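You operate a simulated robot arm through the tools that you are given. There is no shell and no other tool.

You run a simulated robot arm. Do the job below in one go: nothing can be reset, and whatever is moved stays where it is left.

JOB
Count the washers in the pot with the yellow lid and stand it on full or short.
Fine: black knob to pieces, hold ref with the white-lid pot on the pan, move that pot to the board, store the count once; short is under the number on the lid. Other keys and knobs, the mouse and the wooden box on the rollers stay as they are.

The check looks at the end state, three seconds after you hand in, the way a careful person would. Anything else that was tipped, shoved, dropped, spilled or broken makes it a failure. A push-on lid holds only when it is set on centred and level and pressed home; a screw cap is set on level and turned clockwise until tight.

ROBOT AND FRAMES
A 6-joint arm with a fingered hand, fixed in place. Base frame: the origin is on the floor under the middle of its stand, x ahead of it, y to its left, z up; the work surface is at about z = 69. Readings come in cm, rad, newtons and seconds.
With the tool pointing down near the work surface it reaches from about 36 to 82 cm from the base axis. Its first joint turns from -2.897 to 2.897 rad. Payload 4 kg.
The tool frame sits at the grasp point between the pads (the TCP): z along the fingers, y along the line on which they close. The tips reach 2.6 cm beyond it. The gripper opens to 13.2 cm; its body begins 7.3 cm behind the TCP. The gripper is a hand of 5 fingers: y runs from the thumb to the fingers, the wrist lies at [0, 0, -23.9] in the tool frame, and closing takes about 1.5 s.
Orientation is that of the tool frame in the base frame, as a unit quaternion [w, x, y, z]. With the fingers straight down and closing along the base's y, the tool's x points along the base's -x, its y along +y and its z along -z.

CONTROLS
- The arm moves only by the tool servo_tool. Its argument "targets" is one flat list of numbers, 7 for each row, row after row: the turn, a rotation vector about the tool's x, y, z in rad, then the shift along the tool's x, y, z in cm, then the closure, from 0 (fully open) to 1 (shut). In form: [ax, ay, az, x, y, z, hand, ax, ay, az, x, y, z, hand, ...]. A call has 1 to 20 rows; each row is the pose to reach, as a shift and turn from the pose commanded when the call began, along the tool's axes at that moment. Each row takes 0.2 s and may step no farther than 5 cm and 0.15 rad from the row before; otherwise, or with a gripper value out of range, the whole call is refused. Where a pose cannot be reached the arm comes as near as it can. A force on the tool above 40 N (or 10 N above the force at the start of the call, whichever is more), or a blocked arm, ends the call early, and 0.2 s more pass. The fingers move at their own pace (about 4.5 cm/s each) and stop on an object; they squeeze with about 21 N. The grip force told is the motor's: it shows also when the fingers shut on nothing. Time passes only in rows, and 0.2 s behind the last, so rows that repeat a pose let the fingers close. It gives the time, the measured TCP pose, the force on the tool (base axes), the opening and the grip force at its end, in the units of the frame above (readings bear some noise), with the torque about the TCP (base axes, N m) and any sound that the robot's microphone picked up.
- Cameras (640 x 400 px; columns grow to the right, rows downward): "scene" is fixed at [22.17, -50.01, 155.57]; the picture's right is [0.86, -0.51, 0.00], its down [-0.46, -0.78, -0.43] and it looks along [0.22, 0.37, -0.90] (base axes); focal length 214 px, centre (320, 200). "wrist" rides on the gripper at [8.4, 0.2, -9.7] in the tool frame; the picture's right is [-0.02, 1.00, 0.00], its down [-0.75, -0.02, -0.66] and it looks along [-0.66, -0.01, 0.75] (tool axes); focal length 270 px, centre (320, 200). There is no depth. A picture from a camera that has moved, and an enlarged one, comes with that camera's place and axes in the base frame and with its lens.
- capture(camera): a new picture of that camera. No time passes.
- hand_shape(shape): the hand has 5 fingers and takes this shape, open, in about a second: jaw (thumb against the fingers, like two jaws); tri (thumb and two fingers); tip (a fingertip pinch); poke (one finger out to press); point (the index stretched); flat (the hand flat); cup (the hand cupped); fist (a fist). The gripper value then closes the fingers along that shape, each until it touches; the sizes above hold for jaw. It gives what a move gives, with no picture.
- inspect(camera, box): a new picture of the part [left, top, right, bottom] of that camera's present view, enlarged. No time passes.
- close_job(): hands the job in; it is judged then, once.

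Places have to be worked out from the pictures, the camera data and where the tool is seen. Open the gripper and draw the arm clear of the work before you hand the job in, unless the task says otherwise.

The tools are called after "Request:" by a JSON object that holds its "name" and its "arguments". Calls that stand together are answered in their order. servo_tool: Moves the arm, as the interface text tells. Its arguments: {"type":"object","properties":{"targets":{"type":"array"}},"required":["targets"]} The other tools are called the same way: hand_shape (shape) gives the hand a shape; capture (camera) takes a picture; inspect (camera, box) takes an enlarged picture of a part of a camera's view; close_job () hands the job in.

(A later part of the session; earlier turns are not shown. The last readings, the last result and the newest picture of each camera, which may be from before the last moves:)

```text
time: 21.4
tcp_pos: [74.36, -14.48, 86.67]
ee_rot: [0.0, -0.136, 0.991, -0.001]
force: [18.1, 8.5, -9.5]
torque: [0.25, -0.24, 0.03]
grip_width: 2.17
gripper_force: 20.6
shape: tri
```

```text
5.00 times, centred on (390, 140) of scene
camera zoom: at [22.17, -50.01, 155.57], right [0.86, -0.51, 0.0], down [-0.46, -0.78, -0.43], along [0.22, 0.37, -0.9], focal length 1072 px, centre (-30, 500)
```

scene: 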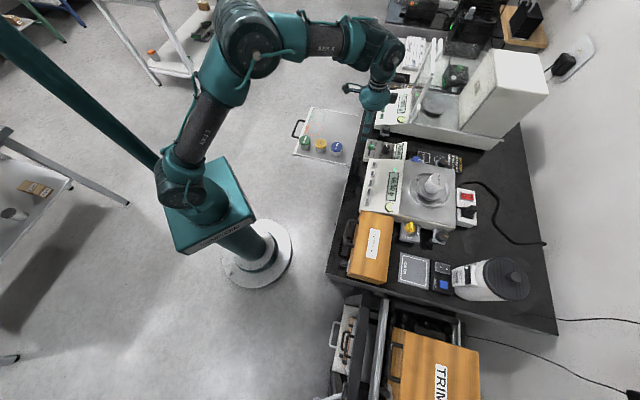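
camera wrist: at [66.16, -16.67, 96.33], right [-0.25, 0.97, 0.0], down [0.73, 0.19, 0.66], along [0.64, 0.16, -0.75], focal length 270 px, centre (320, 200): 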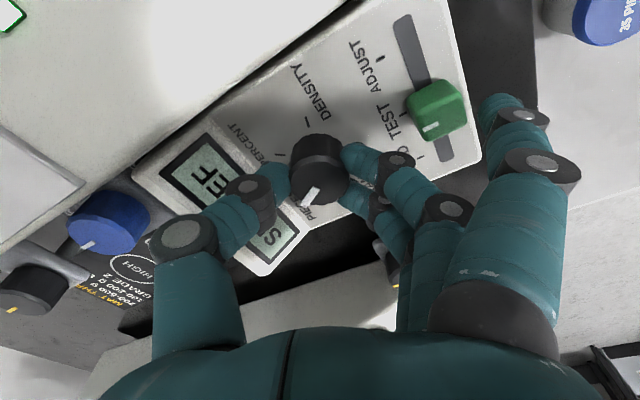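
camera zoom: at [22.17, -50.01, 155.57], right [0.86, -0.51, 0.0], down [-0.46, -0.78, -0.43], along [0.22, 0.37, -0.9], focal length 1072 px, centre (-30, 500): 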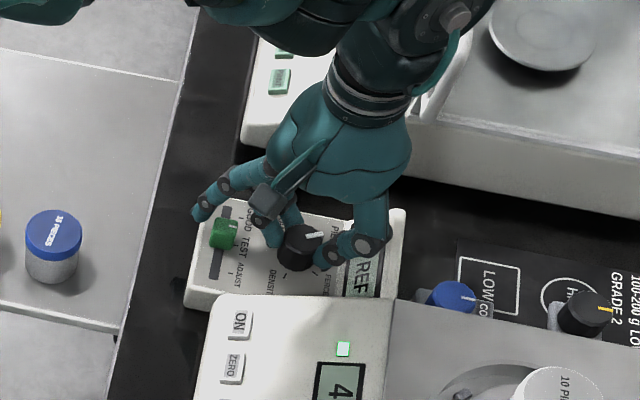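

The display now asks for the reference ("S.. REF"). I release the knob, lift clear, yaw back, and look at the pointer.

Request:
{"name": "servo_tool", "arguments": {"targets": [0, 0, 0, 0, 0, 0, 0.68, 0, 0, 0, 0, 0, 0, 0.68, 0, 0, 0, 0, 0, 0, 0.68, 0, 0, 0, 0, 0, -1.5, 0.68, 0, 0, 0, 0, 0, -3.0, 0.68, 0, 0, -0.14, 0, 0, -4.0, 0.68, 0, 0, -0.28, 0, 0, -5.0, 0.68, 0, 0, -0.42, 0, 0, -6.0, 0.68, 0, 0, -0.56, 0, 0, -7.0, 0.68, 0, 0, -0.6, 0, 0, -8.0, 0.68, 0, 0, -0.6, 0, 0, -8.0, 0.68]}}

Request:
{"name": "capture", "arguments": {"camera": "wrist"}}

Request:
{"name": "inspect", "arguments": {"camera": "wrist", "box": [180, 20, 440, 180]}}

```text
time: 23.8
tcp_pos: [74.4, -14.52, 94.89]
ee_rot: [0.0, -0.422, 0.906, 0.0]
force: [-0.5, 0.0, -1.1]
torque: [-0.03, 0.05, 0.01]
grip_width: 4.17
gripper_force: 0.0
shape: tri
```

```text
taken
camera wrist: at [68.78, -20.93, 104.45], right [-0.75, 0.66, 0.0], down [0.5, 0.57, 0.66], along [0.43, 0.5, -0.75], focal length 270 px, centre (320, 200)
```

wrist: 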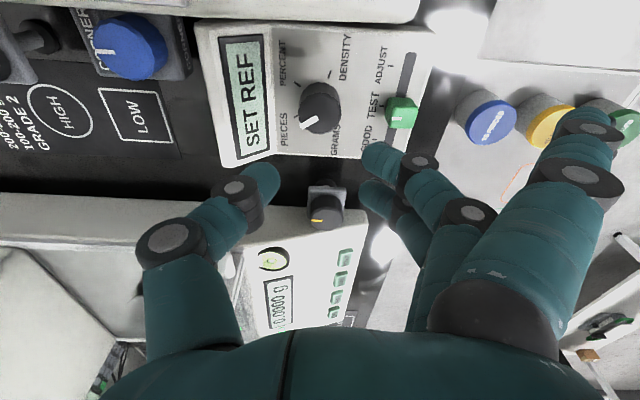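

```text
2.46 times, centred on (310, 100) of wrist
camera zoom: at [68.78, -20.93, 104.45], right [-0.75, 0.66, 0.0], down [0.5, 0.57, 0.66], along [0.43, 0.5, -0.75], focal length 665 px, centre (345, 446)
```

zoom: 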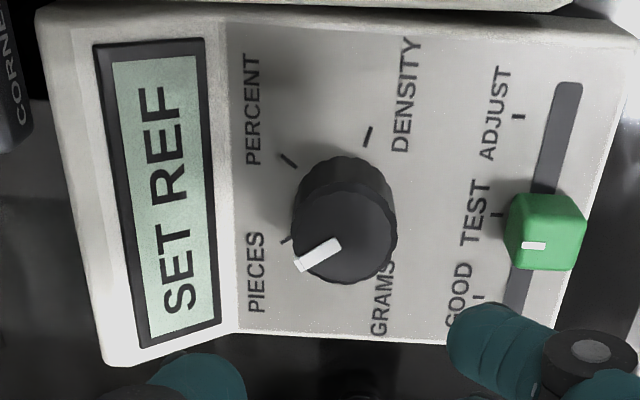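

The pointer sits exactly on the PIECES mark and the display shows "SET REF". Now I raise and move to in front of the keys (yaw -45°) to look at them and set the "poke" shape.

Request:
{"name": "servo_tool", "arguments": {"targets": [0, 0, 0.138, 1.59, 1.31, -2.0, 0.6, 0, 0, 0.276, 3.18, 2.62, -4, 0.6, 0, 0, 0.414, 4.77, 3.93, -4, 0.6, 0, 0, 0.552, 6.36, 5.24, -4, 0.6, 0, 0, 0.69, 7.95, 6.55, -4, 0.6, 0, 0, 0.828, 9.54, 7.86, -4, 0.6, 0, 0, 0.966, 11.13, 9.17, -4, 0.6, 0, 0, 1.104, 12.72, 10.48, -4, 0.6, 0, 0, 1.242, 14.31, 11.79, -4, 0.6, 0, 0, 1.38, 15.9, 13.1, -4, 0.6, 0, 0, 1.518, 17.49, 14.41, -4, 0.6, 0, 0, 1.658, 19.07, 15.72, -4, 0.6]}}

Request:
{"name": "hand_shape", "arguments": {"shape": "poke"}}

Request:
{"name": "capture", "arguments": {"camera": "wrist"}}

Request:
{"name": "inspect", "arguments": {"camera": "scene", "box": [300, 100, 440, 240]}}

```text
time: 26.4
tcp_pos: [49.88, -19.02, 98.69]
ee_rot: [0.001, 0.383, 0.924, 0.0]
force: [-0.3, -0.5, -0.1]
torque: [-0.03, 0.02, 0.02]
grip_width: 5.19
gripper_force: 0.1
shape: tri
```

```text
time: 27.3
tcp_pos: [50.03, -18.92, 98.75]
ee_rot: [0.0, 0.383, 0.924, -0.001]
force: [-0.8, 0.3, -0.4]
torque: [0.02, 0.0, 0.01]
grip_width: 0.0
gripper_force: 0.0
shape: poke
```

```text
taken
camera wrist: at [44.05, -12.95, 108.4], right [0.72, 0.69, 0.0], down [0.52, -0.54, 0.66], along [0.46, -0.47, -0.75], focal length 270 px, centre (320, 200)
```

wrist: 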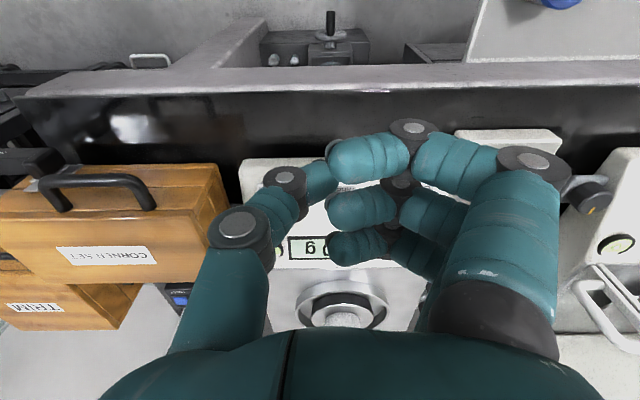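

```text
2.86 times, centred on (370, 170) of scene
camera zoom: at [22.17, -50.01, 155.57], right [0.86, -0.51, 0.0], down [-0.46, -0.78, -0.43], along [0.22, 0.37, -0.9], focal length 613 px, centre (177, 286)
```

zoom: 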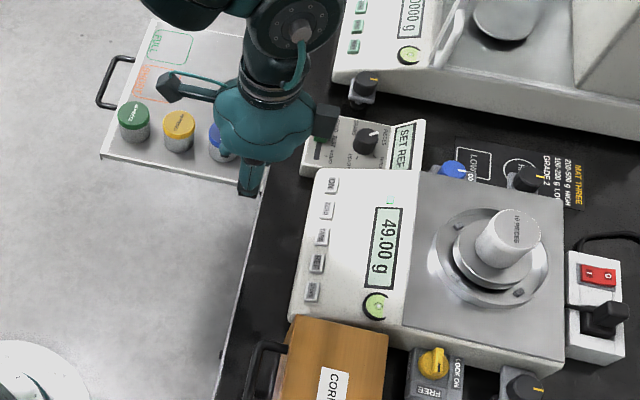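

In "poke" three fingers curl; the pressing finger seems hidden behind them (far side). I zoom in to find it.

Request:
{"name": "inspect", "arguments": {"camera": "scene", "box": [330, 110, 390, 170]}}

Request:
{"name": "inspect", "arguments": {"camera": "wrist", "box": [220, 120, 460, 330]}}

```text
6.67 times, centred on (360, 140) of scene
camera zoom: at [22.17, -50.01, 155.57], right [0.86, -0.51, 0.0], down [-0.46, -0.78, -0.43], along [0.22, 0.37, -0.9], focal length 1430 px, centre (53, 600)
```

zoom: 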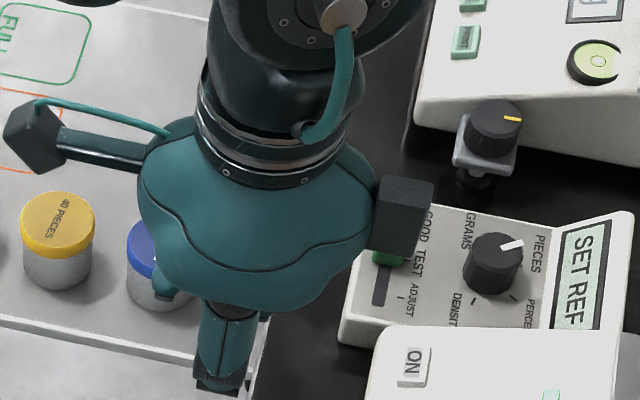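

```text
1.90 times, centred on (340, 225) of wrist
camera zoom: at [44.05, -12.95, 108.4], right [0.72, 0.69, 0.0], down [0.52, -0.54, 0.66], along [0.46, -0.47, -0.75], focal length 515 px, centre (282, 152)
```

zoom: 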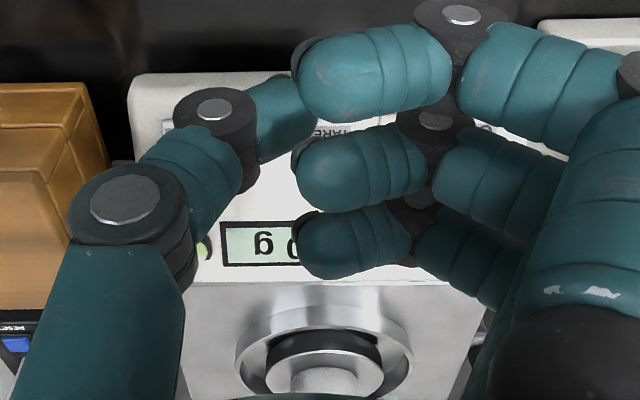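

The pressing finger is hidden behind the others from both cameras. I tilt the hand about 60° in free space (fingers outward and up) so the scene camera sees which finger stretches out and where its tip lies.

Request:
{"name": "servo_tool", "arguments": {"targets": [0, -0.13, 0, 0.5, 0, -1, 0, 0, -0.26, 0, 1.0, 0, -2, 0, 0, -0.39, 0, 1.5, 0, -3, 0, 0, -0.52, 0, 2, 0, -4, 0, 0, -0.65, 0, 2, 0, -5, 0, 0, -0.78, 0, 2, 0, -6, 0, 0, -0.91, 0, 2, 0, -7, 0, 0, -1.04, 0, 2, 0, -8, 0, 0, -1.04, 0, 2, 0, -8, 0]}}

Request:
{"name": "capture", "arguments": {"camera": "scene"}}

Request:
{"name": "inspect", "arguments": {"camera": "scene", "box": [320, 90, 420, 190]}}

Request:
{"name": "capture", "arguments": {"camera": "wrist"}}

```text
time: 29.3
tcp_pos: [48.76, -17.57, 106.8]
ee_rot: [0.459, 0.333, 0.801, -0.19]
force: [-0.3, -0.2, 0.4]
torque: [-0.04, -0.04, -0.01]
grip_width: 0.0
gripper_force: 0.1
shape: poke
```

```text
taken
```

scene: 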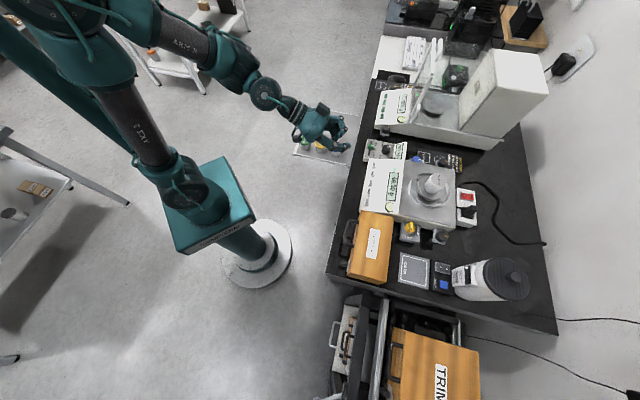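

```text
4.00 times, centred on (370, 140) of scene
camera zoom: at [22.17, -50.01, 155.57], right [0.86, -0.51, 0.0], down [-0.46, -0.78, -0.43], along [0.22, 0.37, -0.9], focal length 858 px, centre (120, 440)
```

zoom: 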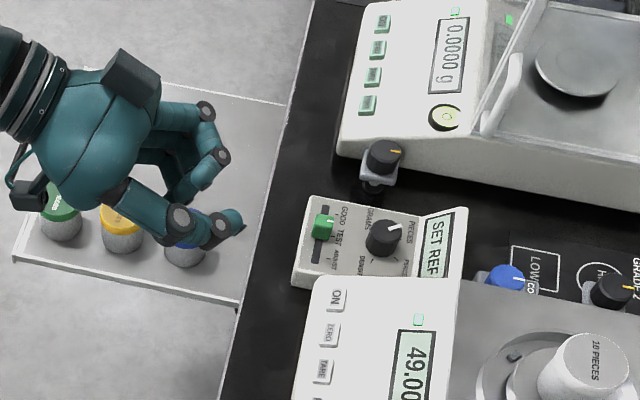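

```text
taken
camera wrist: at [39.82, -8.54, 104.33], right [0.71, 0.7, 0.02], down [-0.14, 0.12, 0.98], along [0.68, -0.7, 0.19], focal length 270 px, centre (320, 200)
```

wrist: 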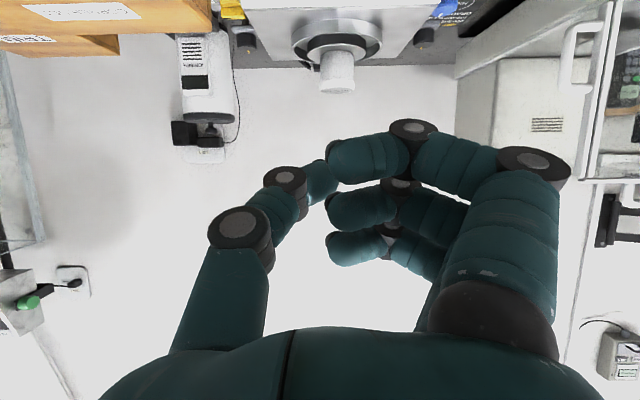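

I enlarge the hand in this tilted pose to see which finger is stretched.

Request:
{"name": "inspect", "arguments": {"camera": "scene", "box": [330, 100, 390, 160]}}

Request:
{"name": "inspect", "arguments": {"camera": "wrist", "box": [240, 100, 440, 300]}}

```text
6.67 times, centred on (360, 130) of scene
camera zoom: at [22.17, -50.01, 155.57], right [0.86, -0.51, 0.0], down [-0.46, -0.78, -0.43], along [0.22, 0.37, -0.9], focal length 1430 px, centre (53, 667)
```

zoom: 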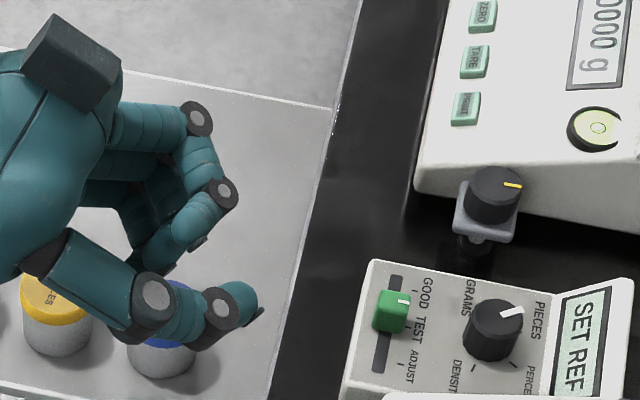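

```text
2.00 times, centred on (340, 200) of wrist
camera zoom: at [39.82, -8.54, 104.33], right [0.71, 0.7, 0.02], down [-0.14, 0.12, 0.98], along [0.68, -0.7, 0.19], focal length 541 px, centre (280, 200)
```

zoom: 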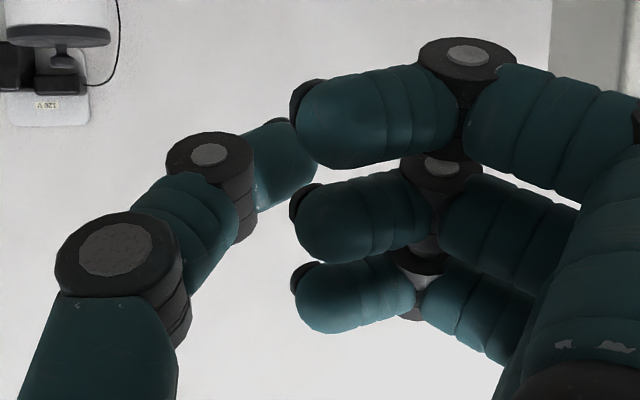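

No finger looks fully stretched in "poke". I try "point" in this same tilted pose, which shows the hand well.

Request:
{"name": "hand_shape", "arguments": {"shape": "point"}}

Request:
{"name": "inspect", "arguments": {"camera": "scene", "box": [330, 100, 390, 160]}}

Request:
{"name": "capture", "arguments": {"camera": "wrist"}}

```text
time: 30.2
tcp_pos: [48.67, -17.59, 106.81]
ee_rot: [0.458, 0.332, 0.802, -0.19]
force: [-0.7, -0.6, 0.6]
torque: [-0.02, 0.02, -0.02]
grip_width: 12.61
gripper_force: 0.0
shape: point
```

```text
6.67 times, centred on (360, 130) of scene
camera zoom: at [22.17, -50.01, 155.57], right [0.86, -0.51, 0.0], down [-0.46, -0.78, -0.43], along [0.22, 0.37, -0.9], focal length 1430 px, centre (53, 667)
```

zoom: 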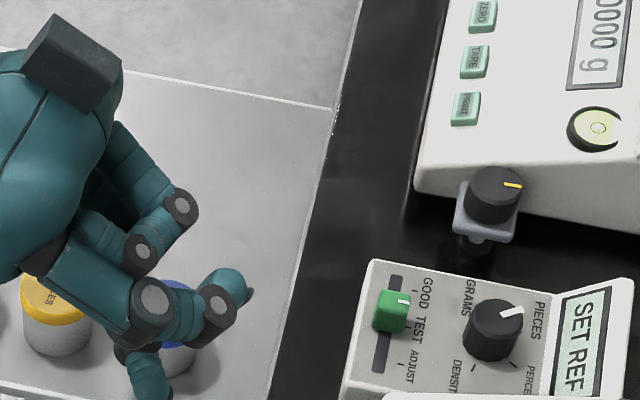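

```text
taken
camera wrist: at [39.82, -8.54, 104.34], right [0.71, 0.7, 0.02], down [-0.14, 0.12, 0.98], along [0.68, -0.7, 0.19], focal length 270 px, centre (320, 200)
```

wrist: 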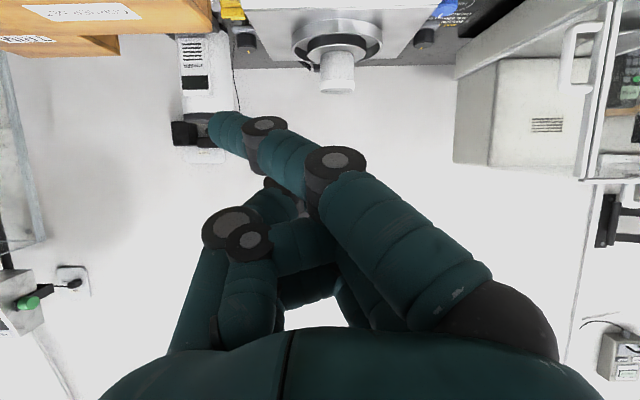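

In "point" the index is the near finger (tool x ≈ 4), stretched but slanting across. I test how "point" changes with the closure value.

Request:
{"name": "servo_tool", "arguments": {"targets": [0, 0, 0, 0, 0, 0, 1, 0, 0, 0, 0, 0, 0, 1, 0, 0, 0, 0, 0, 0, 1, 0, 0, 0, 0, 0, 0, 1, 0, 0, 0, 0, 0, 0, 1, 0, 0, 0, 0, 0, 0, 1, 0, 0, 0, 0, 0, 0, 1, 0, 0, 0, 0, 0, 0, 1]}}

Request:
{"name": "capture", "arguments": {"camera": "wrist"}}

Request:
{"name": "hand_shape", "arguments": {"shape": "poke"}}

Request:
{"name": "capture", "arguments": {"camera": "wrist"}}

Request:
{"name": "servo_tool", "arguments": {"targets": [0, 0, 0, 0, 0, 0, 1, 0, 0, 0, 0, 0, 0, 1, 0, 0, 0, 0, 0, 0, 1, 0, 0, 0, 0, 0, 0, 1, 0, 0, 0, 0, 0, 0, 1, 0, 0, 0, 0, 0, 0, 1, 0, 0, 0, 0, 0, 0, 1, 0, 0, 0, 0, 0, 0, 1]}}

Request:
{"name": "capture", "arguments": {"camera": "wrist"}}

Request:
{"name": "inspect", "arguments": {"camera": "scene", "box": [330, 100, 390, 160]}}

```text
time: 32.0
tcp_pos: [48.72, -17.56, 106.81]
ee_rot: [0.458, 0.333, 0.802, -0.19]
force: [-0.6, 1.1, -0.1]
torque: [-0.03, 0.01, 0.01]
grip_width: 12.63
gripper_force: 0.0
shape: point
```

```text
taken
camera wrist: at [39.82, -8.54, 104.34], right [0.71, 0.7, 0.02], down [-0.14, 0.12, 0.98], along [0.68, -0.7, 0.19], focal length 270 px, centre (320, 200)
```

wrist: 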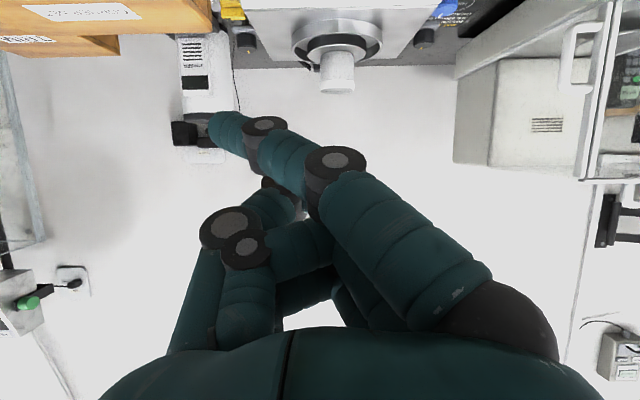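

```text
time: 32.9
tcp_pos: [48.7, -17.55, 106.79]
ee_rot: [0.459, 0.332, 0.802, -0.19]
force: [-0.5, 0.0, 1.0]
torque: [0.01, -0.02, 0.02]
grip_width: 0.0
gripper_force: 0.0
shape: poke
```

```text
taken
camera wrist: at [39.82, -8.54, 104.34], right [0.71, 0.7, 0.02], down [-0.14, 0.12, 0.98], along [0.68, -0.7, 0.19], focal length 270 px, centre (320, 200)
```

wrist: 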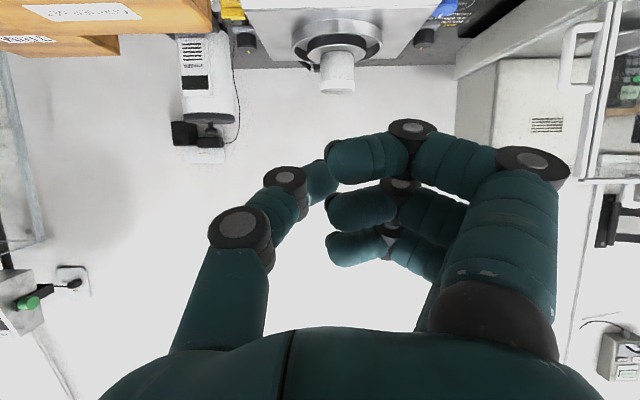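

```text
time: 34.7
tcp_pos: [48.78, -17.62, 106.78]
ee_rot: [0.458, 0.332, 0.802, -0.19]
force: [0.5, 0.5, 0.3]
torque: [0.0, 0.01, 0.03]
grip_width: 0.01
gripper_force: 15.5
shape: jaw
```

```text
taken
camera wrist: at [39.82, -8.54, 104.34], right [0.71, 0.7, 0.02], down [-0.14, 0.12, 0.98], along [0.68, -0.7, 0.19], focal length 270 px, centre (320, 200)
```

wrist: 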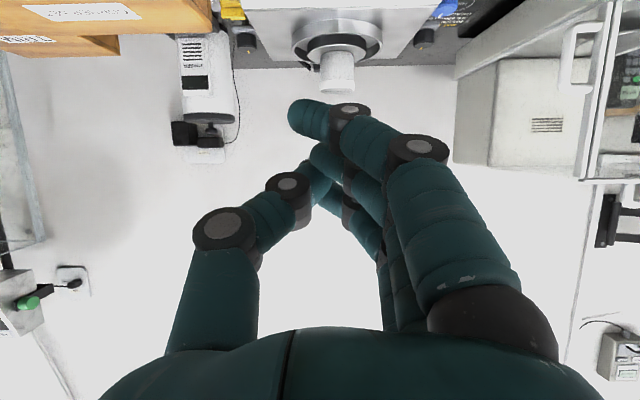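

```text
6.67 times, centred on (360, 130) of scene
camera zoom: at [22.17, -50.01, 155.57], right [0.86, -0.51, 0.0], down [-0.46, -0.78, -0.43], along [0.22, 0.37, -0.9], focal length 1430 px, centre (53, 667)
```

zoom: 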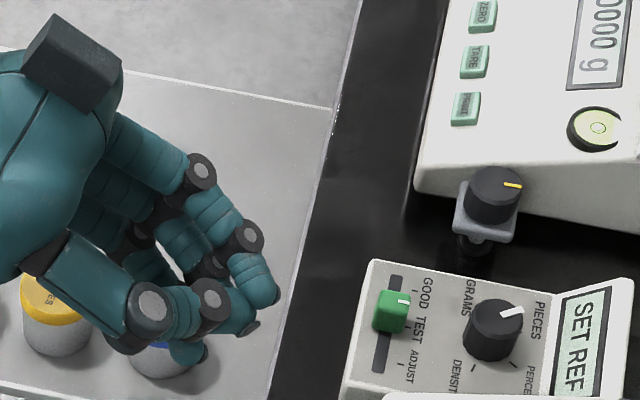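

Now it is clear: in "poke" the thumb is the one finger out, its tip on the tool axis about 2.6 cm beyond the TCP, with the others curled higher. I set "poke" again and bring the hand upright.

Request:
{"name": "hand_shape", "arguments": {"shape": "poke"}}

Request:
{"name": "servo_tool", "arguments": {"targets": [0, 0.13, 0, 0, 0, 0, 0, 0, 0.26, 0, 0, 0, 0, 0, 0, 0.39, 0, 0, 0, 0, 0, 0, 0.52, 0, 0, 0, 0, 0, 0, 0.65, 0, 0, 0, 0, 0, 0, 0.78, 0, 0, 0, 0, 0, 0, 0.91, 0, 0, 0, 0, 0, 0, 1.04, 0, 0, 0, 0, 0, 0, 1.04, 0, 0, 0, 0, 0]}}

Request:
{"name": "capture", "arguments": {"camera": "wrist"}}

```text
time: 35.6
tcp_pos: [48.61, -17.62, 106.83]
ee_rot: [0.458, 0.333, 0.802, -0.19]
force: [-0.5, -0.9, 0.5]
torque: [-0.01, 0.01, -0.01]
grip_width: 0.0
gripper_force: 0.1
shape: poke
```

```text
time: 37.6
tcp_pos: [48.8, -17.7, 106.79]
ee_rot: [-0.001, 0.383, 0.924, 0.001]
force: [0.3, 0.3, 0.6]
torque: [0.01, 0.02, 0.01]
grip_width: 0.0
gripper_force: 0.0
shape: poke
```

```text
taken
camera wrist: at [42.81, -11.57, 116.39], right [0.72, 0.69, 0.0], down [0.52, -0.54, 0.66], along [0.45, -0.47, -0.75], focal length 270 px, centre (320, 200)
```

wrist: 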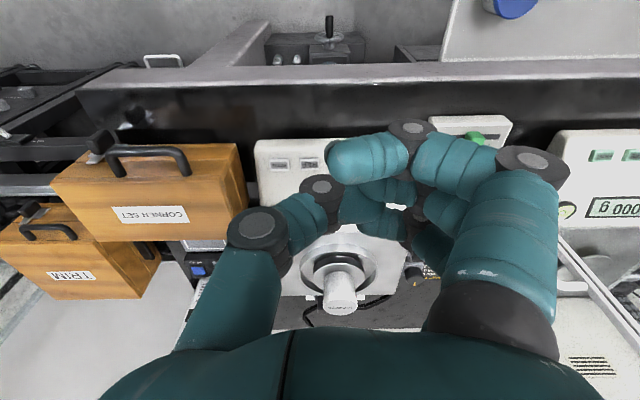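

The thumb looks tangled with the curled fingers this time, because I changed shape from a closed hand. I open to "jaw" first and then take "poke" again.

Request:
{"name": "hand_shape", "arguments": {"shape": "jaw"}}

Request:
{"name": "hand_shape", "arguments": {"shape": "poke"}}

Request:
{"name": "inspect", "arguments": {"camera": "wrist", "box": [200, 80, 460, 330]}}

```text
time: 38.5
tcp_pos: [48.77, -17.67, 106.69]
ee_rot: [0.0, 0.383, 0.924, 0.0]
force: [0.1, -0.6, 0.2]
torque: [-0.01, -0.03, -0.02]
grip_width: 13.2
gripper_force: 0.0
shape: jaw
```

```text
time: 39.4
tcp_pos: [48.74, -17.58, 106.7]
ee_rot: [0.0, 0.382, 0.924, 0.0]
force: [0.3, 0.4, 0.1]
torque: [0.02, -0.02, -0.04]
grip_width: 0.0
gripper_force: 0.0
shape: poke
```

```text
1.60 times, centred on (330, 205) of wrist
camera zoom: at [42.8, -11.55, 116.37], right [0.72, 0.69, 0.0], down [0.52, -0.54, 0.66], along [0.46, -0.47, -0.75], focal length 432 px, centre (304, 192)
```

zoom: 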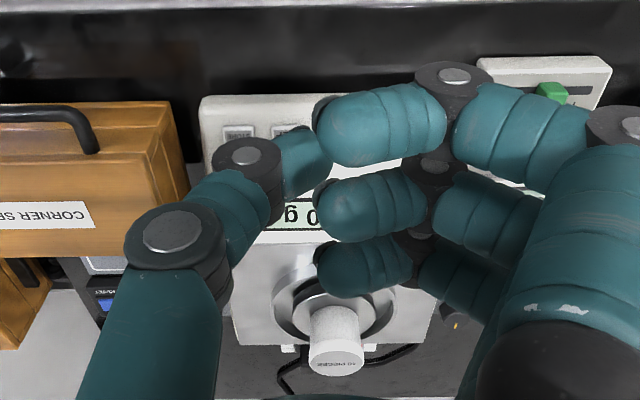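

Now "poke" is as before. REF again computes to (56.4, -27.5, ~84.8). I bring the thumb tip to about 3 cm above it and check from the scene camera.

Request:
{"name": "servo_tool", "arguments": {"targets": [0, 0, 0, -3.1, -0.4, 2.0, 0, 0, 0, 0, -6.2, -0.8, 4.5, 0, 0, 0, 0, -9.3, -1.2, 8.0, 0, 0, 0, 0, -12.0, -1.63, 11.5, 0, 0, 0, 0, -12.37, -1.63, 15.7, 0, 0, 0, 0, -12.37, -1.63, 15.7, 0]}}

Request:
{"name": "inspect", "arguments": {"camera": "scene", "box": [330, 130, 450, 230]}}

Request:
{"name": "capture", "arguments": {"camera": "wrist"}}

```text
time: 40.8
tcp_pos: [56.11, -27.45, 91.05]
ee_rot: [0.0, 0.383, 0.924, 0.0]
force: [-0.8, -0.1, 0.0]
torque: [0.02, -0.02, 0.0]
grip_width: 0.0
gripper_force: 0.0
shape: poke
```

```text
4.00 times, centred on (390, 180) of scene
camera zoom: at [22.17, -50.01, 155.57], right [0.86, -0.51, 0.0], down [-0.46, -0.78, -0.43], along [0.22, 0.37, -0.9], focal length 858 px, centre (40, 280)
```

zoom: 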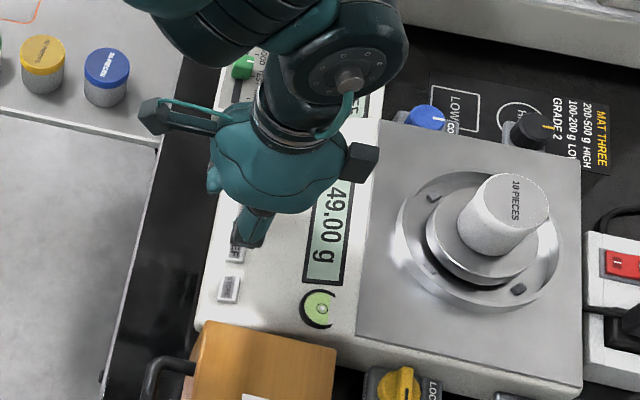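

```text
taken
camera wrist: at [50.18, -21.33, 100.7], right [0.72, 0.69, 0.0], down [0.52, -0.54, 0.66], along [0.46, -0.47, -0.75], focal length 270 px, centre (320, 200)
```

wrist: 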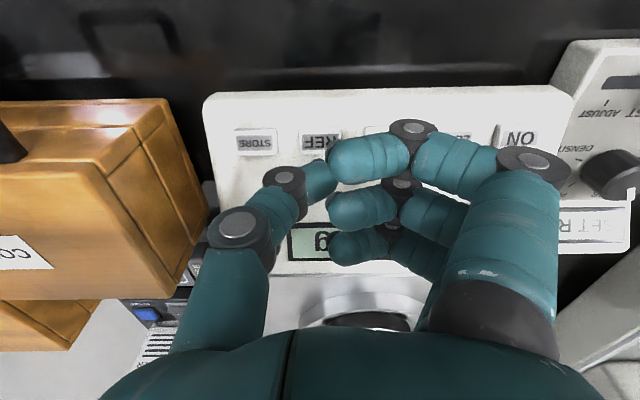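

REF re-measures at (56.5, -27.6, 84.8), and the thumb tip is right above it. I come down slowly, watching the force.

Request:
{"name": "servo_tool", "arguments": {"targets": [0, 0, 0, 0, 0, 1.0, 0, 0, 0, 0, 0, 0, 2.0, 0, 0, 0, 0, 0, 0, 2.4, 0, 0, 0, 0, 0, 0, 2.6, 0]}}

Request:
{"name": "inspect", "arguments": {"camera": "scene", "box": [350, 140, 420, 210]}}

Request:
{"name": "inspect", "arguments": {"camera": "wrist", "box": [200, 60, 420, 260]}}

```text
time: 41.8
tcp_pos: [56.12, -27.41, 88.55]
ee_rot: [0.0, 0.383, 0.924, 0.0]
force: [-0.2, 0.3, -0.3]
torque: [0.0, 0.0, -0.01]
grip_width: 0.02
gripper_force: 0.0
shape: poke
```

```text
5.71 times, centred on (385, 175) of scene
camera zoom: at [22.17, -50.01, 155.57], right [0.86, -0.51, 0.0], down [-0.46, -0.78, -0.43], along [0.22, 0.37, -0.9], focal length 1226 px, centre (-51, 343)
```

zoom: 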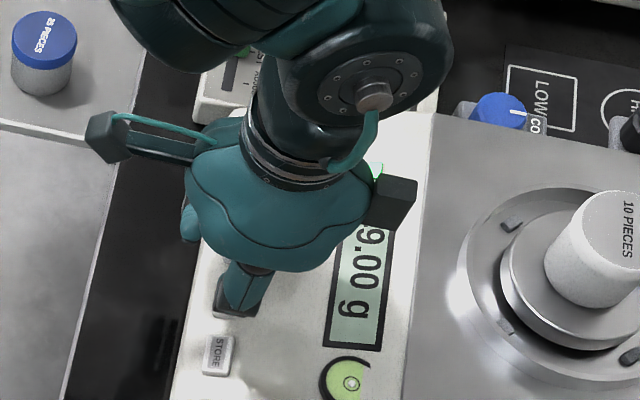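

```text
2.00 times, centred on (310, 160) of wrist
camera zoom: at [50.23, -21.38, 98.14], right [0.72, 0.69, 0.0], down [0.52, -0.54, 0.66], along [0.46, -0.47, -0.75], focal length 541 px, centre (340, 280)
```

zoom: 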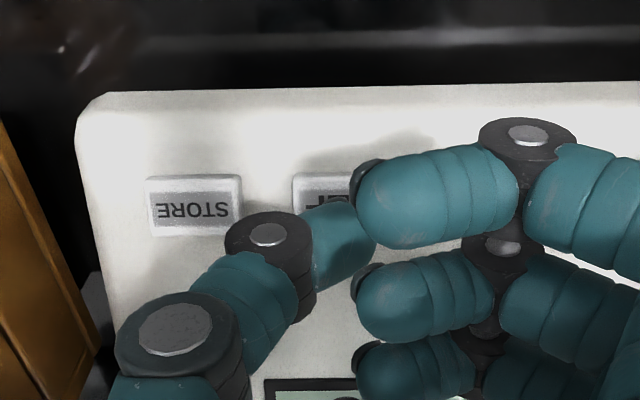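

No contact yet. I go down in 0.2 cm steps.

Request:
{"name": "servo_tool", "arguments": {"targets": [0, 0, 0, 0, 0, 0.2, 0, 0, 0, 0, 0, 0, 0.4, 0, 0, 0, 0, 0, 0, 0.6, 0]}}

Request:
{"name": "inspect", "arguments": {"camera": "scene", "box": [350, 130, 430, 210]}}

```text
time: 42.6
tcp_pos: [56.24, -27.55, 87.87]
ee_rot: [0.0, 0.383, 0.924, 0.0]
force: [-1.1, 0.4, 4.6]
torque: [-0.02, 0.02, 0.01]
grip_width: 0.0
gripper_force: 0.1
shape: poke
heard: click
```

```text
5.00 times, centred on (390, 170) of scene
camera zoom: at [22.17, -50.01, 155.57], right [0.86, -0.51, 0.0], down [-0.46, -0.78, -0.43], along [0.22, 0.37, -0.9], focal length 1072 px, centre (-30, 350)
```

zoom: 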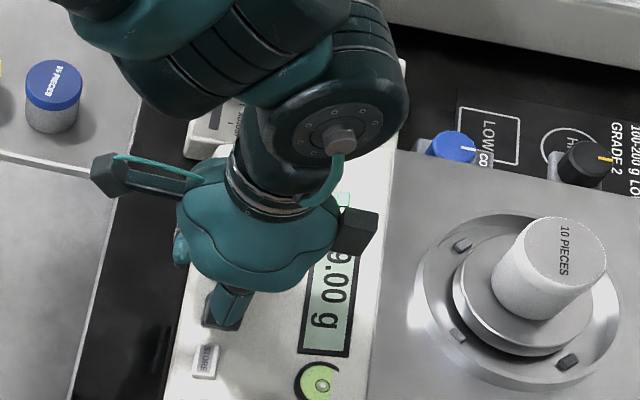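

A click and 4.6 N: the key is down. I hold it for about 3 seconds.

Request:
{"name": "servo_tool", "arguments": {"targets": [0, 0, 0, 0, 0, 0.05, 0, 0, 0, 0, 0, 0, 0.05, 0, 0, 0, 0, 0, 0, 0.05, 0, 0, 0, 0, 0, 0, 0.05, 0, 0, 0, 0, 0, 0, 0.05, 0, 0, 0, 0, 0, 0, 0.05, 0, 0, 0, 0, 0, 0, 0.05, 0, 0, 0, 0, 0, 0, 0.05, 0, 0, 0, 0, 0, 0, 0.05, 0, 0, 0, 0, 0, 0, 0.05, 0, 0, 0, 0, 0, 0, 0.05, 0, 0, 0, 0, 0, 0, 0.05, 0, 0, 0, 0, 0, 0, 0.05, 0, 0, 0, 0, 0, 0, 0.05, 0]}}

Request:
{"name": "inspect", "arguments": {"camera": "scene", "box": [350, 130, 430, 210]}}

Request:
{"name": "capture", "arguments": {"camera": "wrist"}}

```text
time: 45.6
tcp_pos: [56.23, -27.49, 87.85]
ee_rot: [-0.001, 0.383, 0.924, 0.001]
force: [-1.3, -0.4, 9.4]
torque: [-0.03, -0.03, 0.01]
grip_width: 0.01
gripper_force: 0.1
shape: poke
```

```text
5.00 times, centred on (390, 170) of scene
camera zoom: at [22.17, -50.01, 155.57], right [0.86, -0.51, 0.0], down [-0.46, -0.78, -0.43], along [0.22, 0.37, -0.9], focal length 1072 px, centre (-30, 350)
```

zoom: 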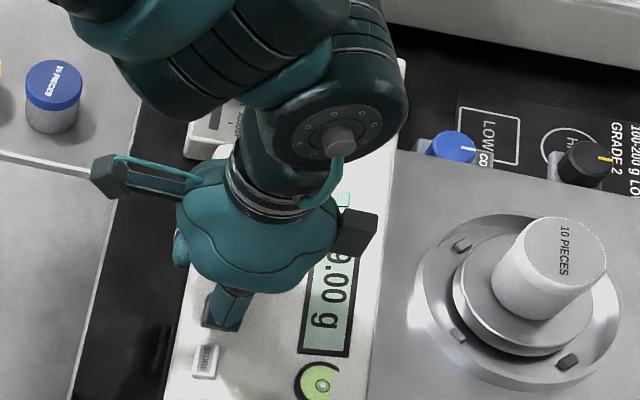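

```text
taken
camera wrist: at [50.31, -21.45, 97.44], right [0.72, 0.69, 0.0], down [0.52, -0.54, 0.66], along [0.46, -0.47, -0.75], focal length 270 px, centre (320, 200)
```

wrist: 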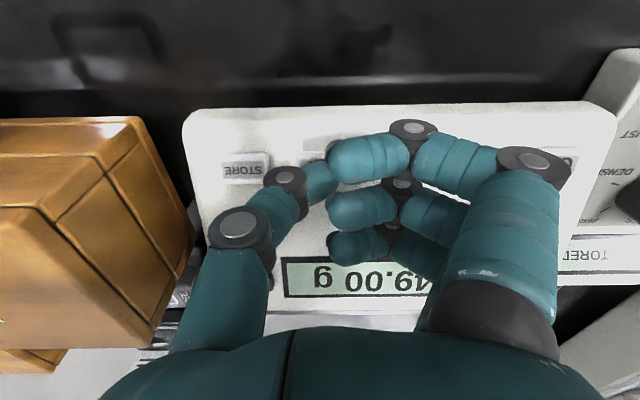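

The side display at the edge appears to read "STORED". I lift straight off the key and look at the display.

Request:
{"name": "servo_tool", "arguments": {"targets": [0, 0, 0, 0, 0, -0.5, 0, 0, 0, 0, 0, 0, -1.5, 0, 0, 0, 0, 0, 0, -4, 0, 0, 0, 0, 3, 0, -7, 0, 0, 0, 0, 6, 2, -9, 0, 0, 0, 0, 8, 5, -10, 0, 0, 0, 0, 8, 5, -10, 0]}}

Request:
{"name": "capture", "arguments": {"camera": "wrist"}}

Request:
{"name": "inspect", "arguments": {"camera": "scene", "box": [340, 130, 460, 230]}}

```text
time: 47.2
tcp_pos: [54.12, -18.11, 97.93]
ee_rot: [0.0, 0.383, 0.924, 0.001]
force: [0.3, -0.1, -0.2]
torque: [0.02, 0.01, 0.0]
grip_width: 0.04
gripper_force: 0.0
shape: poke
```

```text
taken
camera wrist: at [48.19, -12.12, 107.49], right [0.72, 0.69, 0.0], down [0.52, -0.54, 0.66], along [0.45, -0.47, -0.75], focal length 270 px, centre (320, 200)
```

wrist: 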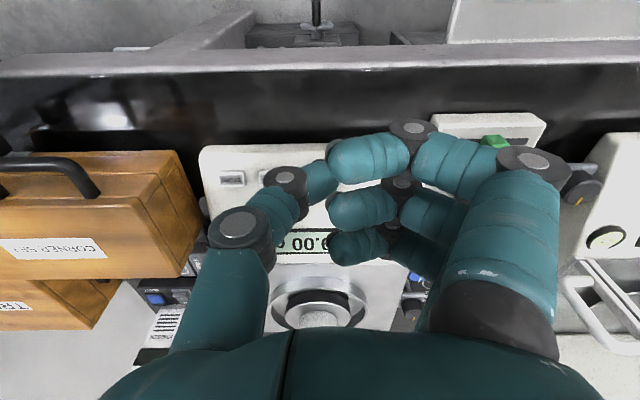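

```text
4.00 times, centred on (400, 180) of scene
camera zoom: at [22.17, -50.01, 155.57], right [0.86, -0.51, 0.0], down [-0.46, -0.78, -0.43], along [0.22, 0.37, -0.9], focal length 858 px, centre (0, 280)
```

zoom: 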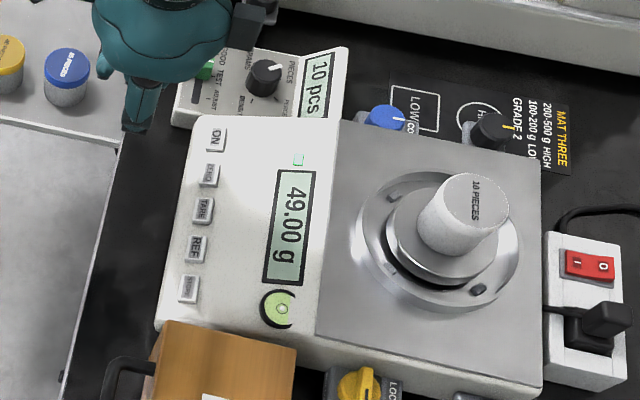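

The side display shows "10 pcs": the reference is set. Next comes the white pot: I take the "tri" shape and move to about 10 cm above the pan to see whether it can be reached with the tool vertical.

Request:
{"name": "hand_shape", "arguments": {"shape": "tri"}}

Request:
{"name": "servo_tool", "arguments": {"targets": [0, 0, 0, -1, 0, -3.5, 0.2, 0, 0, 0, -4, -0.1, -7, 0.3, 0, 0, 0, -8, -0.3, -7, 0.4, 0, 0, 0, -12, -0.4, -7, 0.4, 0, 0, 0, -16, -0.5, -7, 0.4, 0, 0, 0, -20, -0.6, -7, 0.4, 0, 0, 0, -24, -0.7, -7, 0.4, 0, 0, 0, -27, -0.8, -7, 0.4, 0, 0, 0, -28.56, -0.85, -7, 0.4, 0, 0, 0, -28.56, -0.85, -7, 0.4]}}

Request:
{"name": "capture", "arguments": {"camera": "wrist"}}

Request:
{"name": "capture", "arguments": {"camera": "scene"}}

```text
time: 48.1
tcp_pos: [54.11, -18.13, 97.85]
ee_rot: [0.0, 0.383, 0.924, 0.0]
force: [-0.2, 1.1, -0.1]
torque: [-0.01, 0.01, -0.01]
grip_width: 13.19
gripper_force: 0.1
shape: tri
```

```text
time: 50.3
tcp_pos: [69.35, -35.9, 103.35]
ee_rot: [0.0, 0.383, 0.924, 0.0]
force: [0.4, 0.1, 0.3]
torque: [0.01, 0.01, 0.02]
grip_width: 7.96
gripper_force: 0.1
shape: tri
out of reach, approached as far as the arm can: row 7, 8, 9, 10
```

```text
taken
camera wrist: at [63.47, -29.8, 113.15], right [0.72, 0.69, 0.0], down [0.52, -0.54, 0.66], along [0.46, -0.47, -0.75], focal length 270 px, centre (320, 200)
```

wrist: 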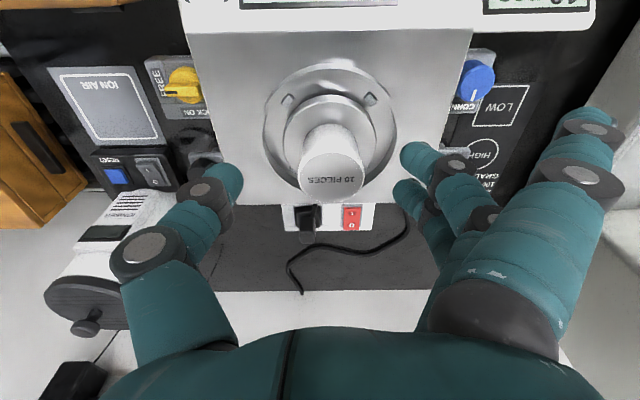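

```text
taken
```

scene: 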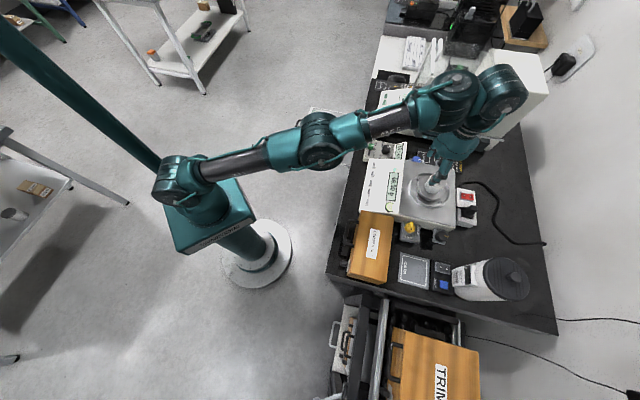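

With the tool vertical the arm stops at r ≈ 78 here. A tilt of about 14° (fingers leaning outward) about the closing axis will give the reach and keep the pot upright in the grip. I first zoom in to fix the pot's position.

Request:
{"name": "inspect", "arguments": {"camera": "wrist", "box": [240, 60, 420, 240]}}

Request:
{"name": "inspect", "arguments": {"camera": "scene", "box": [390, 150, 470, 230]}}

```text
2.22 times, centred on (330, 150) of wrist
camera zoom: at [63.47, -29.8, 113.15], right [0.72, 0.69, 0.0], down [0.52, -0.54, 0.66], along [0.46, -0.47, -0.75], focal length 601 px, centre (298, 311)
```

zoom: 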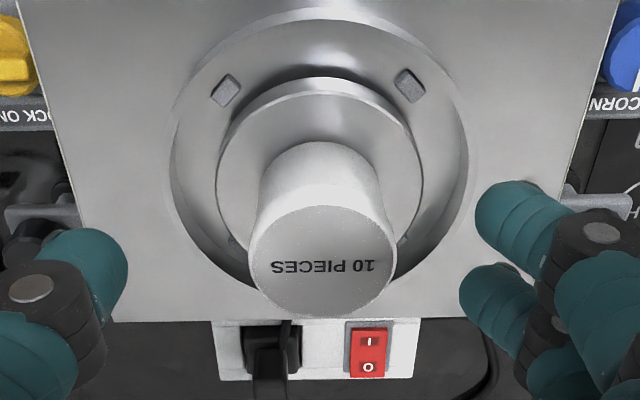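

```text
5.00 times, centred on (430, 190) of scene
camera zoom: at [22.17, -50.01, 155.57], right [0.86, -0.51, 0.0], down [-0.46, -0.78, -0.43], along [0.22, 0.37, -0.9], focal length 1072 px, centre (-230, 250)
```

zoom: 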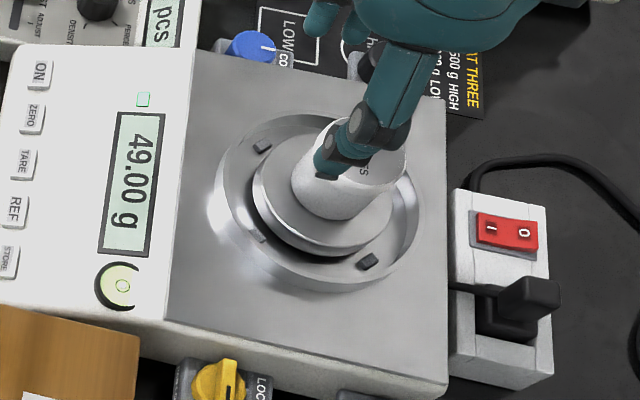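

The pot is at about (73.6, -38.9), lid top 95.0, pan about 90.2. I back off a little and put in the tilt, then read the pose to be sure of the commanded reference.

Request:
{"name": "servo_tool", "arguments": {"targets": [0, -0.06, 0, 2, 0, 0, 0.4, 0, -0.12, 0, 4, 0, 0, 0.4, 0, -0.18, 0, 6, 0, 0, 0.4, 0, -0.24, 0, 8, 0, 0, 0.4, 0, -0.24, 0, 8, 0, 0, 0.4]}}

```text
time: 51.5
tcp_pos: [67.91, -32.2, 105.82]
ee_rot: [0.11, 0.38, 0.918, -0.045]
force: [0.1, 0.0, -0.8]
torque: [0.03, -0.03, 0.0]
grip_width: 7.96
gripper_force: 0.1
shape: tri
out of reach, approached as far as the arm can: row 1, 3, 4, 5
```

It still reports a reach limit, so the reference needs checking. I hold the pose for one row to see where the arm settles and whether it still complains.

Request:
{"name": "servo_tool", "arguments": {"targets": [0, 0, 0, 0, 0, 0, 0.4, 0, 0, 0, 0, 0, 0, 0.4]}}

Request:
{"name": "capture", "arguments": {"camera": "scene"}}

```text
time: 52.1
tcp_pos: [67.9, -32.19, 105.91]
ee_rot: [0.109, 0.381, 0.917, -0.046]
force: [0.5, 0.7, 0.6]
torque: [0.03, -0.03, -0.04]
grip_width: 7.97
gripper_force: 0.1
shape: tri
```

```text
taken
```

scene: 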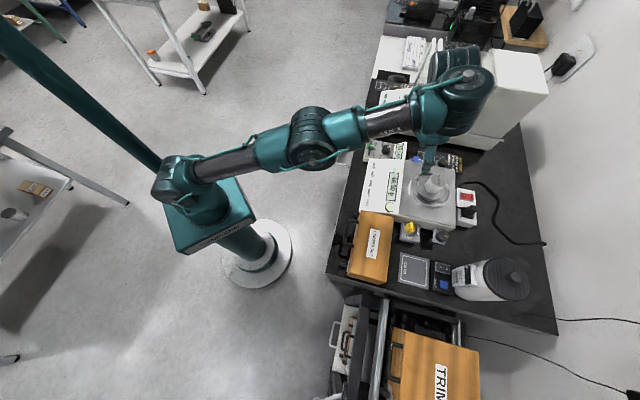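

No complaint now, so the reference equals the measured pose. I test the reach lower down, at the same spot, keeping the tilt (the pot is still about 6 cm clear in front).

Request:
{"name": "servo_tool", "arguments": {"targets": [0, 0, 0, 0.47, 0, 1.94, 0.4, 0, 0, 0, 0.94, 0, 3.88, 0.4, 0, 0, 0, 1.41, 0, 5.82, 0.4, 0, 0, 0, 1.41, 0, 5.82, 0.4]}}

```text
time: 53.1
tcp_pos: [69.74, -33.16, 100.75]
ee_rot: [0.109, 0.38, 0.917, -0.045]
force: [0.8, -0.2, -0.1]
torque: [-0.01, 0.02, -0.02]
grip_width: 7.94
gripper_force: 0.1
shape: tri
out of reach, approached as far as the arm can: row 1, 2, 3, 4
```

Still flagged, though the pose is well inside the stretch limit, so I need to learn what limits the arm. I back off 10 cm level and read again.

Request:
{"name": "servo_tool", "arguments": {"targets": [0, 0, 0, 2.43, 0, -0.59, 0.4, 0, 0, 0, 4.86, 0, -1.18, 0.4, 0, 0, 0, 7.29, 0, -1.76, 0.4, 0, 0, 0, 9.72, 0, -2.35, 0.4, 0, 0, 0, 9.72, 0, -2.35, 0.4]}}

Request:
{"name": "capture", "arguments": {"camera": "scene"}}

```text
time: 54.3
tcp_pos: [70.19, -29.53, 103.59]
ee_rot: [0.11, 0.38, 0.918, -0.045]
force: [-0.4, -0.5, -0.2]
torque: [0.0, -0.04, 0.01]
grip_width: 7.97
gripper_force: 0.0
shape: tri
out of reach, approached as far as the arm can: row 1, 2, 3, 4, 5
```

```text
taken
```

scene: 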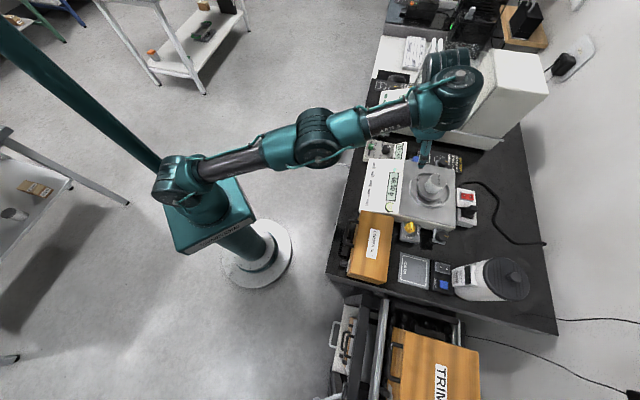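

The solver seems stuck near a straight-arm singularity. I command a move back to the earlier good pose (upright, further in and higher) and check where it ends.

Request:
{"name": "servo_tool", "arguments": {"targets": [0, 0.06, 0, 2.31, 0.09, -2.1, 0.4, 0, 0.12, 0, 4.62, 0.18, -4.2, 0.4, 0, 0.18, 0, 6.93, 0.27, -6.3, 0.4, 0, 0.24, 0, 9.24, 0.35, -8.4, 0.4, 0, 0.24, 0, 9.24, 0.35, -8.4, 0.4]}}

Request:
{"name": "capture", "arguments": {"camera": "scene"}}

```text
time: 55.5
tcp_pos: [62.91, -21.57, 109.89]
ee_rot: [-0.001, 0.383, 0.924, 0.0]
force: [0.5, 0.2, 0.8]
torque: [-0.02, 0.01, 0.0]
grip_width: 7.97
gripper_force: 0.0
shape: tri
```

```text
taken
```

scene: 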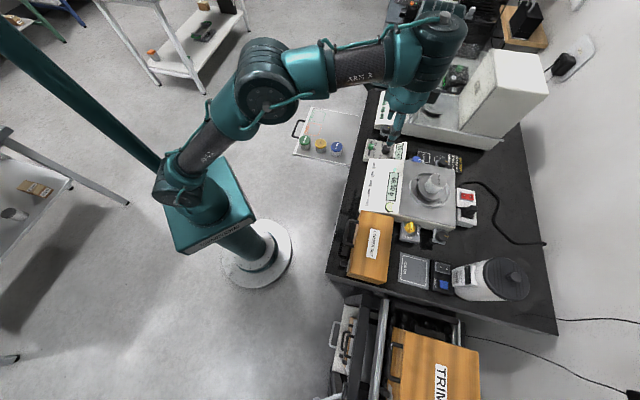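

The reference is always the reached pose, and the arm just got stuck because it was fully straight. I now put in a 16° tilt from this good pose while moving to (66, -30, 104), well inside the limit.

Request:
{"name": "servo_tool", "arguments": {"targets": [0, -0.07, 0, -2.03, -0.94, 1.5, 0.4, 0, -0.14, 0, -4.06, -1.88, 3.0, 0.4, 0, -0.21, 0, -6.1, -2.8, 4.5, 0.4, 0, -0.28, 0, -8.13, -3.75, 5.9, 0.4, 0, -0.28, 0, -8.13, -3.75, 5.9, 0.4]}}

Request:
{"name": "capture", "arguments": {"camera": "wrist"}}

Request:
{"name": "capture", "arguments": {"camera": "scene"}}

```text
time: 56.7
tcp_pos: [69.24, -31.44, 105.87]
ee_rot: [0.128, 0.38, 0.915, -0.053]
force: [0.7, -0.1, 0.2]
torque: [0.02, 0.01, 0.0]
grip_width: 7.97
gripper_force: 0.0
shape: tri
out of reach, approached as far as the arm can: row 2, 3, 4, 5
```

```text
taken
camera wrist: at [61.8, -23.74, 112.86], right [0.72, 0.69, 0.0], down [0.37, -0.39, 0.84], along [0.58, -0.6, -0.54], focal length 270 px, centre (320, 200)
```

wrist: 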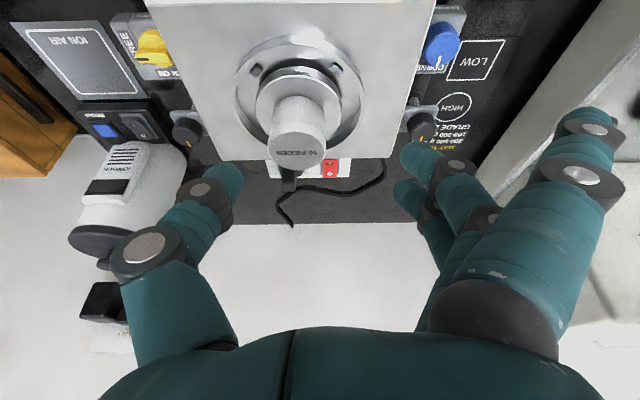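

```text
taken
```

scene: 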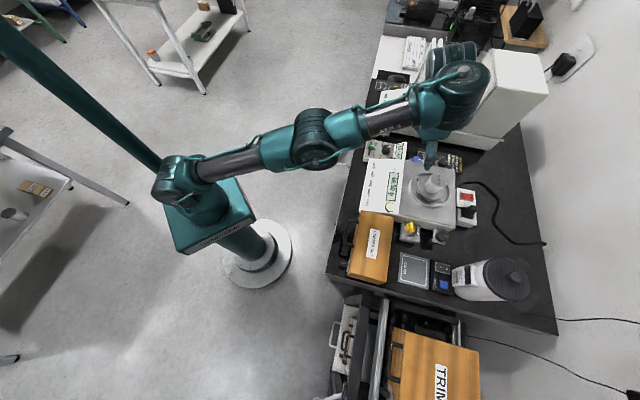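

The arm again locked straight (elbow singular) although the target was inside reach. I recover as before: upright, further in and higher.

Request:
{"name": "servo_tool", "arguments": {"targets": [0, 0.056, 0, 2.66, -0.28, -2.0, 0.4, 0, 0.112, 0, 5.32, -0.56, -4.0, 0.4, 0, 0.168, 0, 7.98, -0.84, -6.0, 0.4, 0, 0.224, 0, 10.64, -1.12, -8.0, 0.4, 0, 0.278, 0, 13.3, -1.41, -10.0, 0.4, 0, 0.278, 0, 13.3, -1.41, -10.0, 0.4]}}

Request:
{"name": "capture", "arguments": {"camera": "scene"}}

```text
time: 58.1
tcp_pos: [58.59, -20.43, 112.31]
ee_rot: [-0.01, 0.384, 0.923, 0.014]
force: [-0.1, 0.4, -0.2]
torque: [-0.03, 0.01, 0.01]
grip_width: 7.96
gripper_force: 0.1
shape: tri
out of reach, approached as far as the arm can: row 1, 2, 3, 4, 5, 6
```

```text
taken
```

scene: 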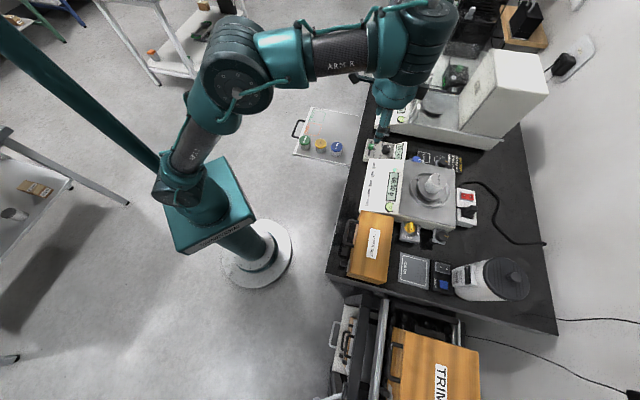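

I look closely at the arm's own structure now, to understand the wrist geometry that limits it.

Request:
{"name": "inspect", "arguments": {"camera": "scene", "box": [140, 0, 480, 220]}}

Request:
{"name": "inspect", "arguments": {"camera": "scene", "box": [340, 0, 480, 140]}}

```text
1.82 times, centred on (310, 110) of scene
camera zoom: at [22.17, -50.01, 155.57], right [0.86, -0.51, 0.0], down [-0.46, -0.78, -0.43], along [0.22, 0.37, -0.9], focal length 390 px, centre (338, 364)
```

zoom: 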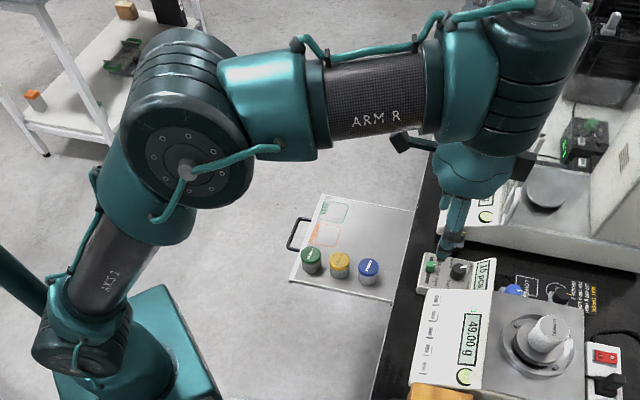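

```text
2.86 times, centred on (410, 70) of scene
camera zoom: at [22.17, -50.01, 155.57], right [0.86, -0.51, 0.0], down [-0.46, -0.78, -0.43], along [0.22, 0.37, -0.9], focal length 613 px, centre (63, 571)
```

zoom: 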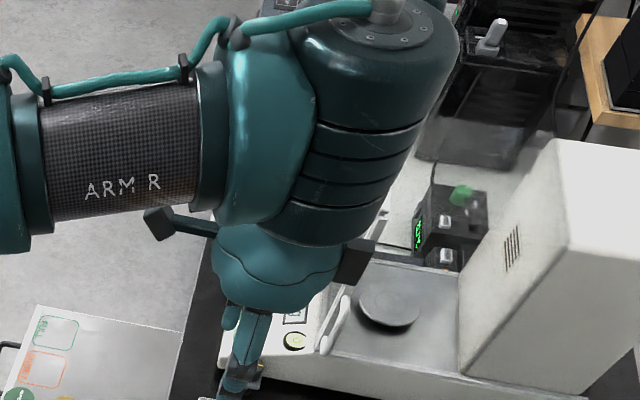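

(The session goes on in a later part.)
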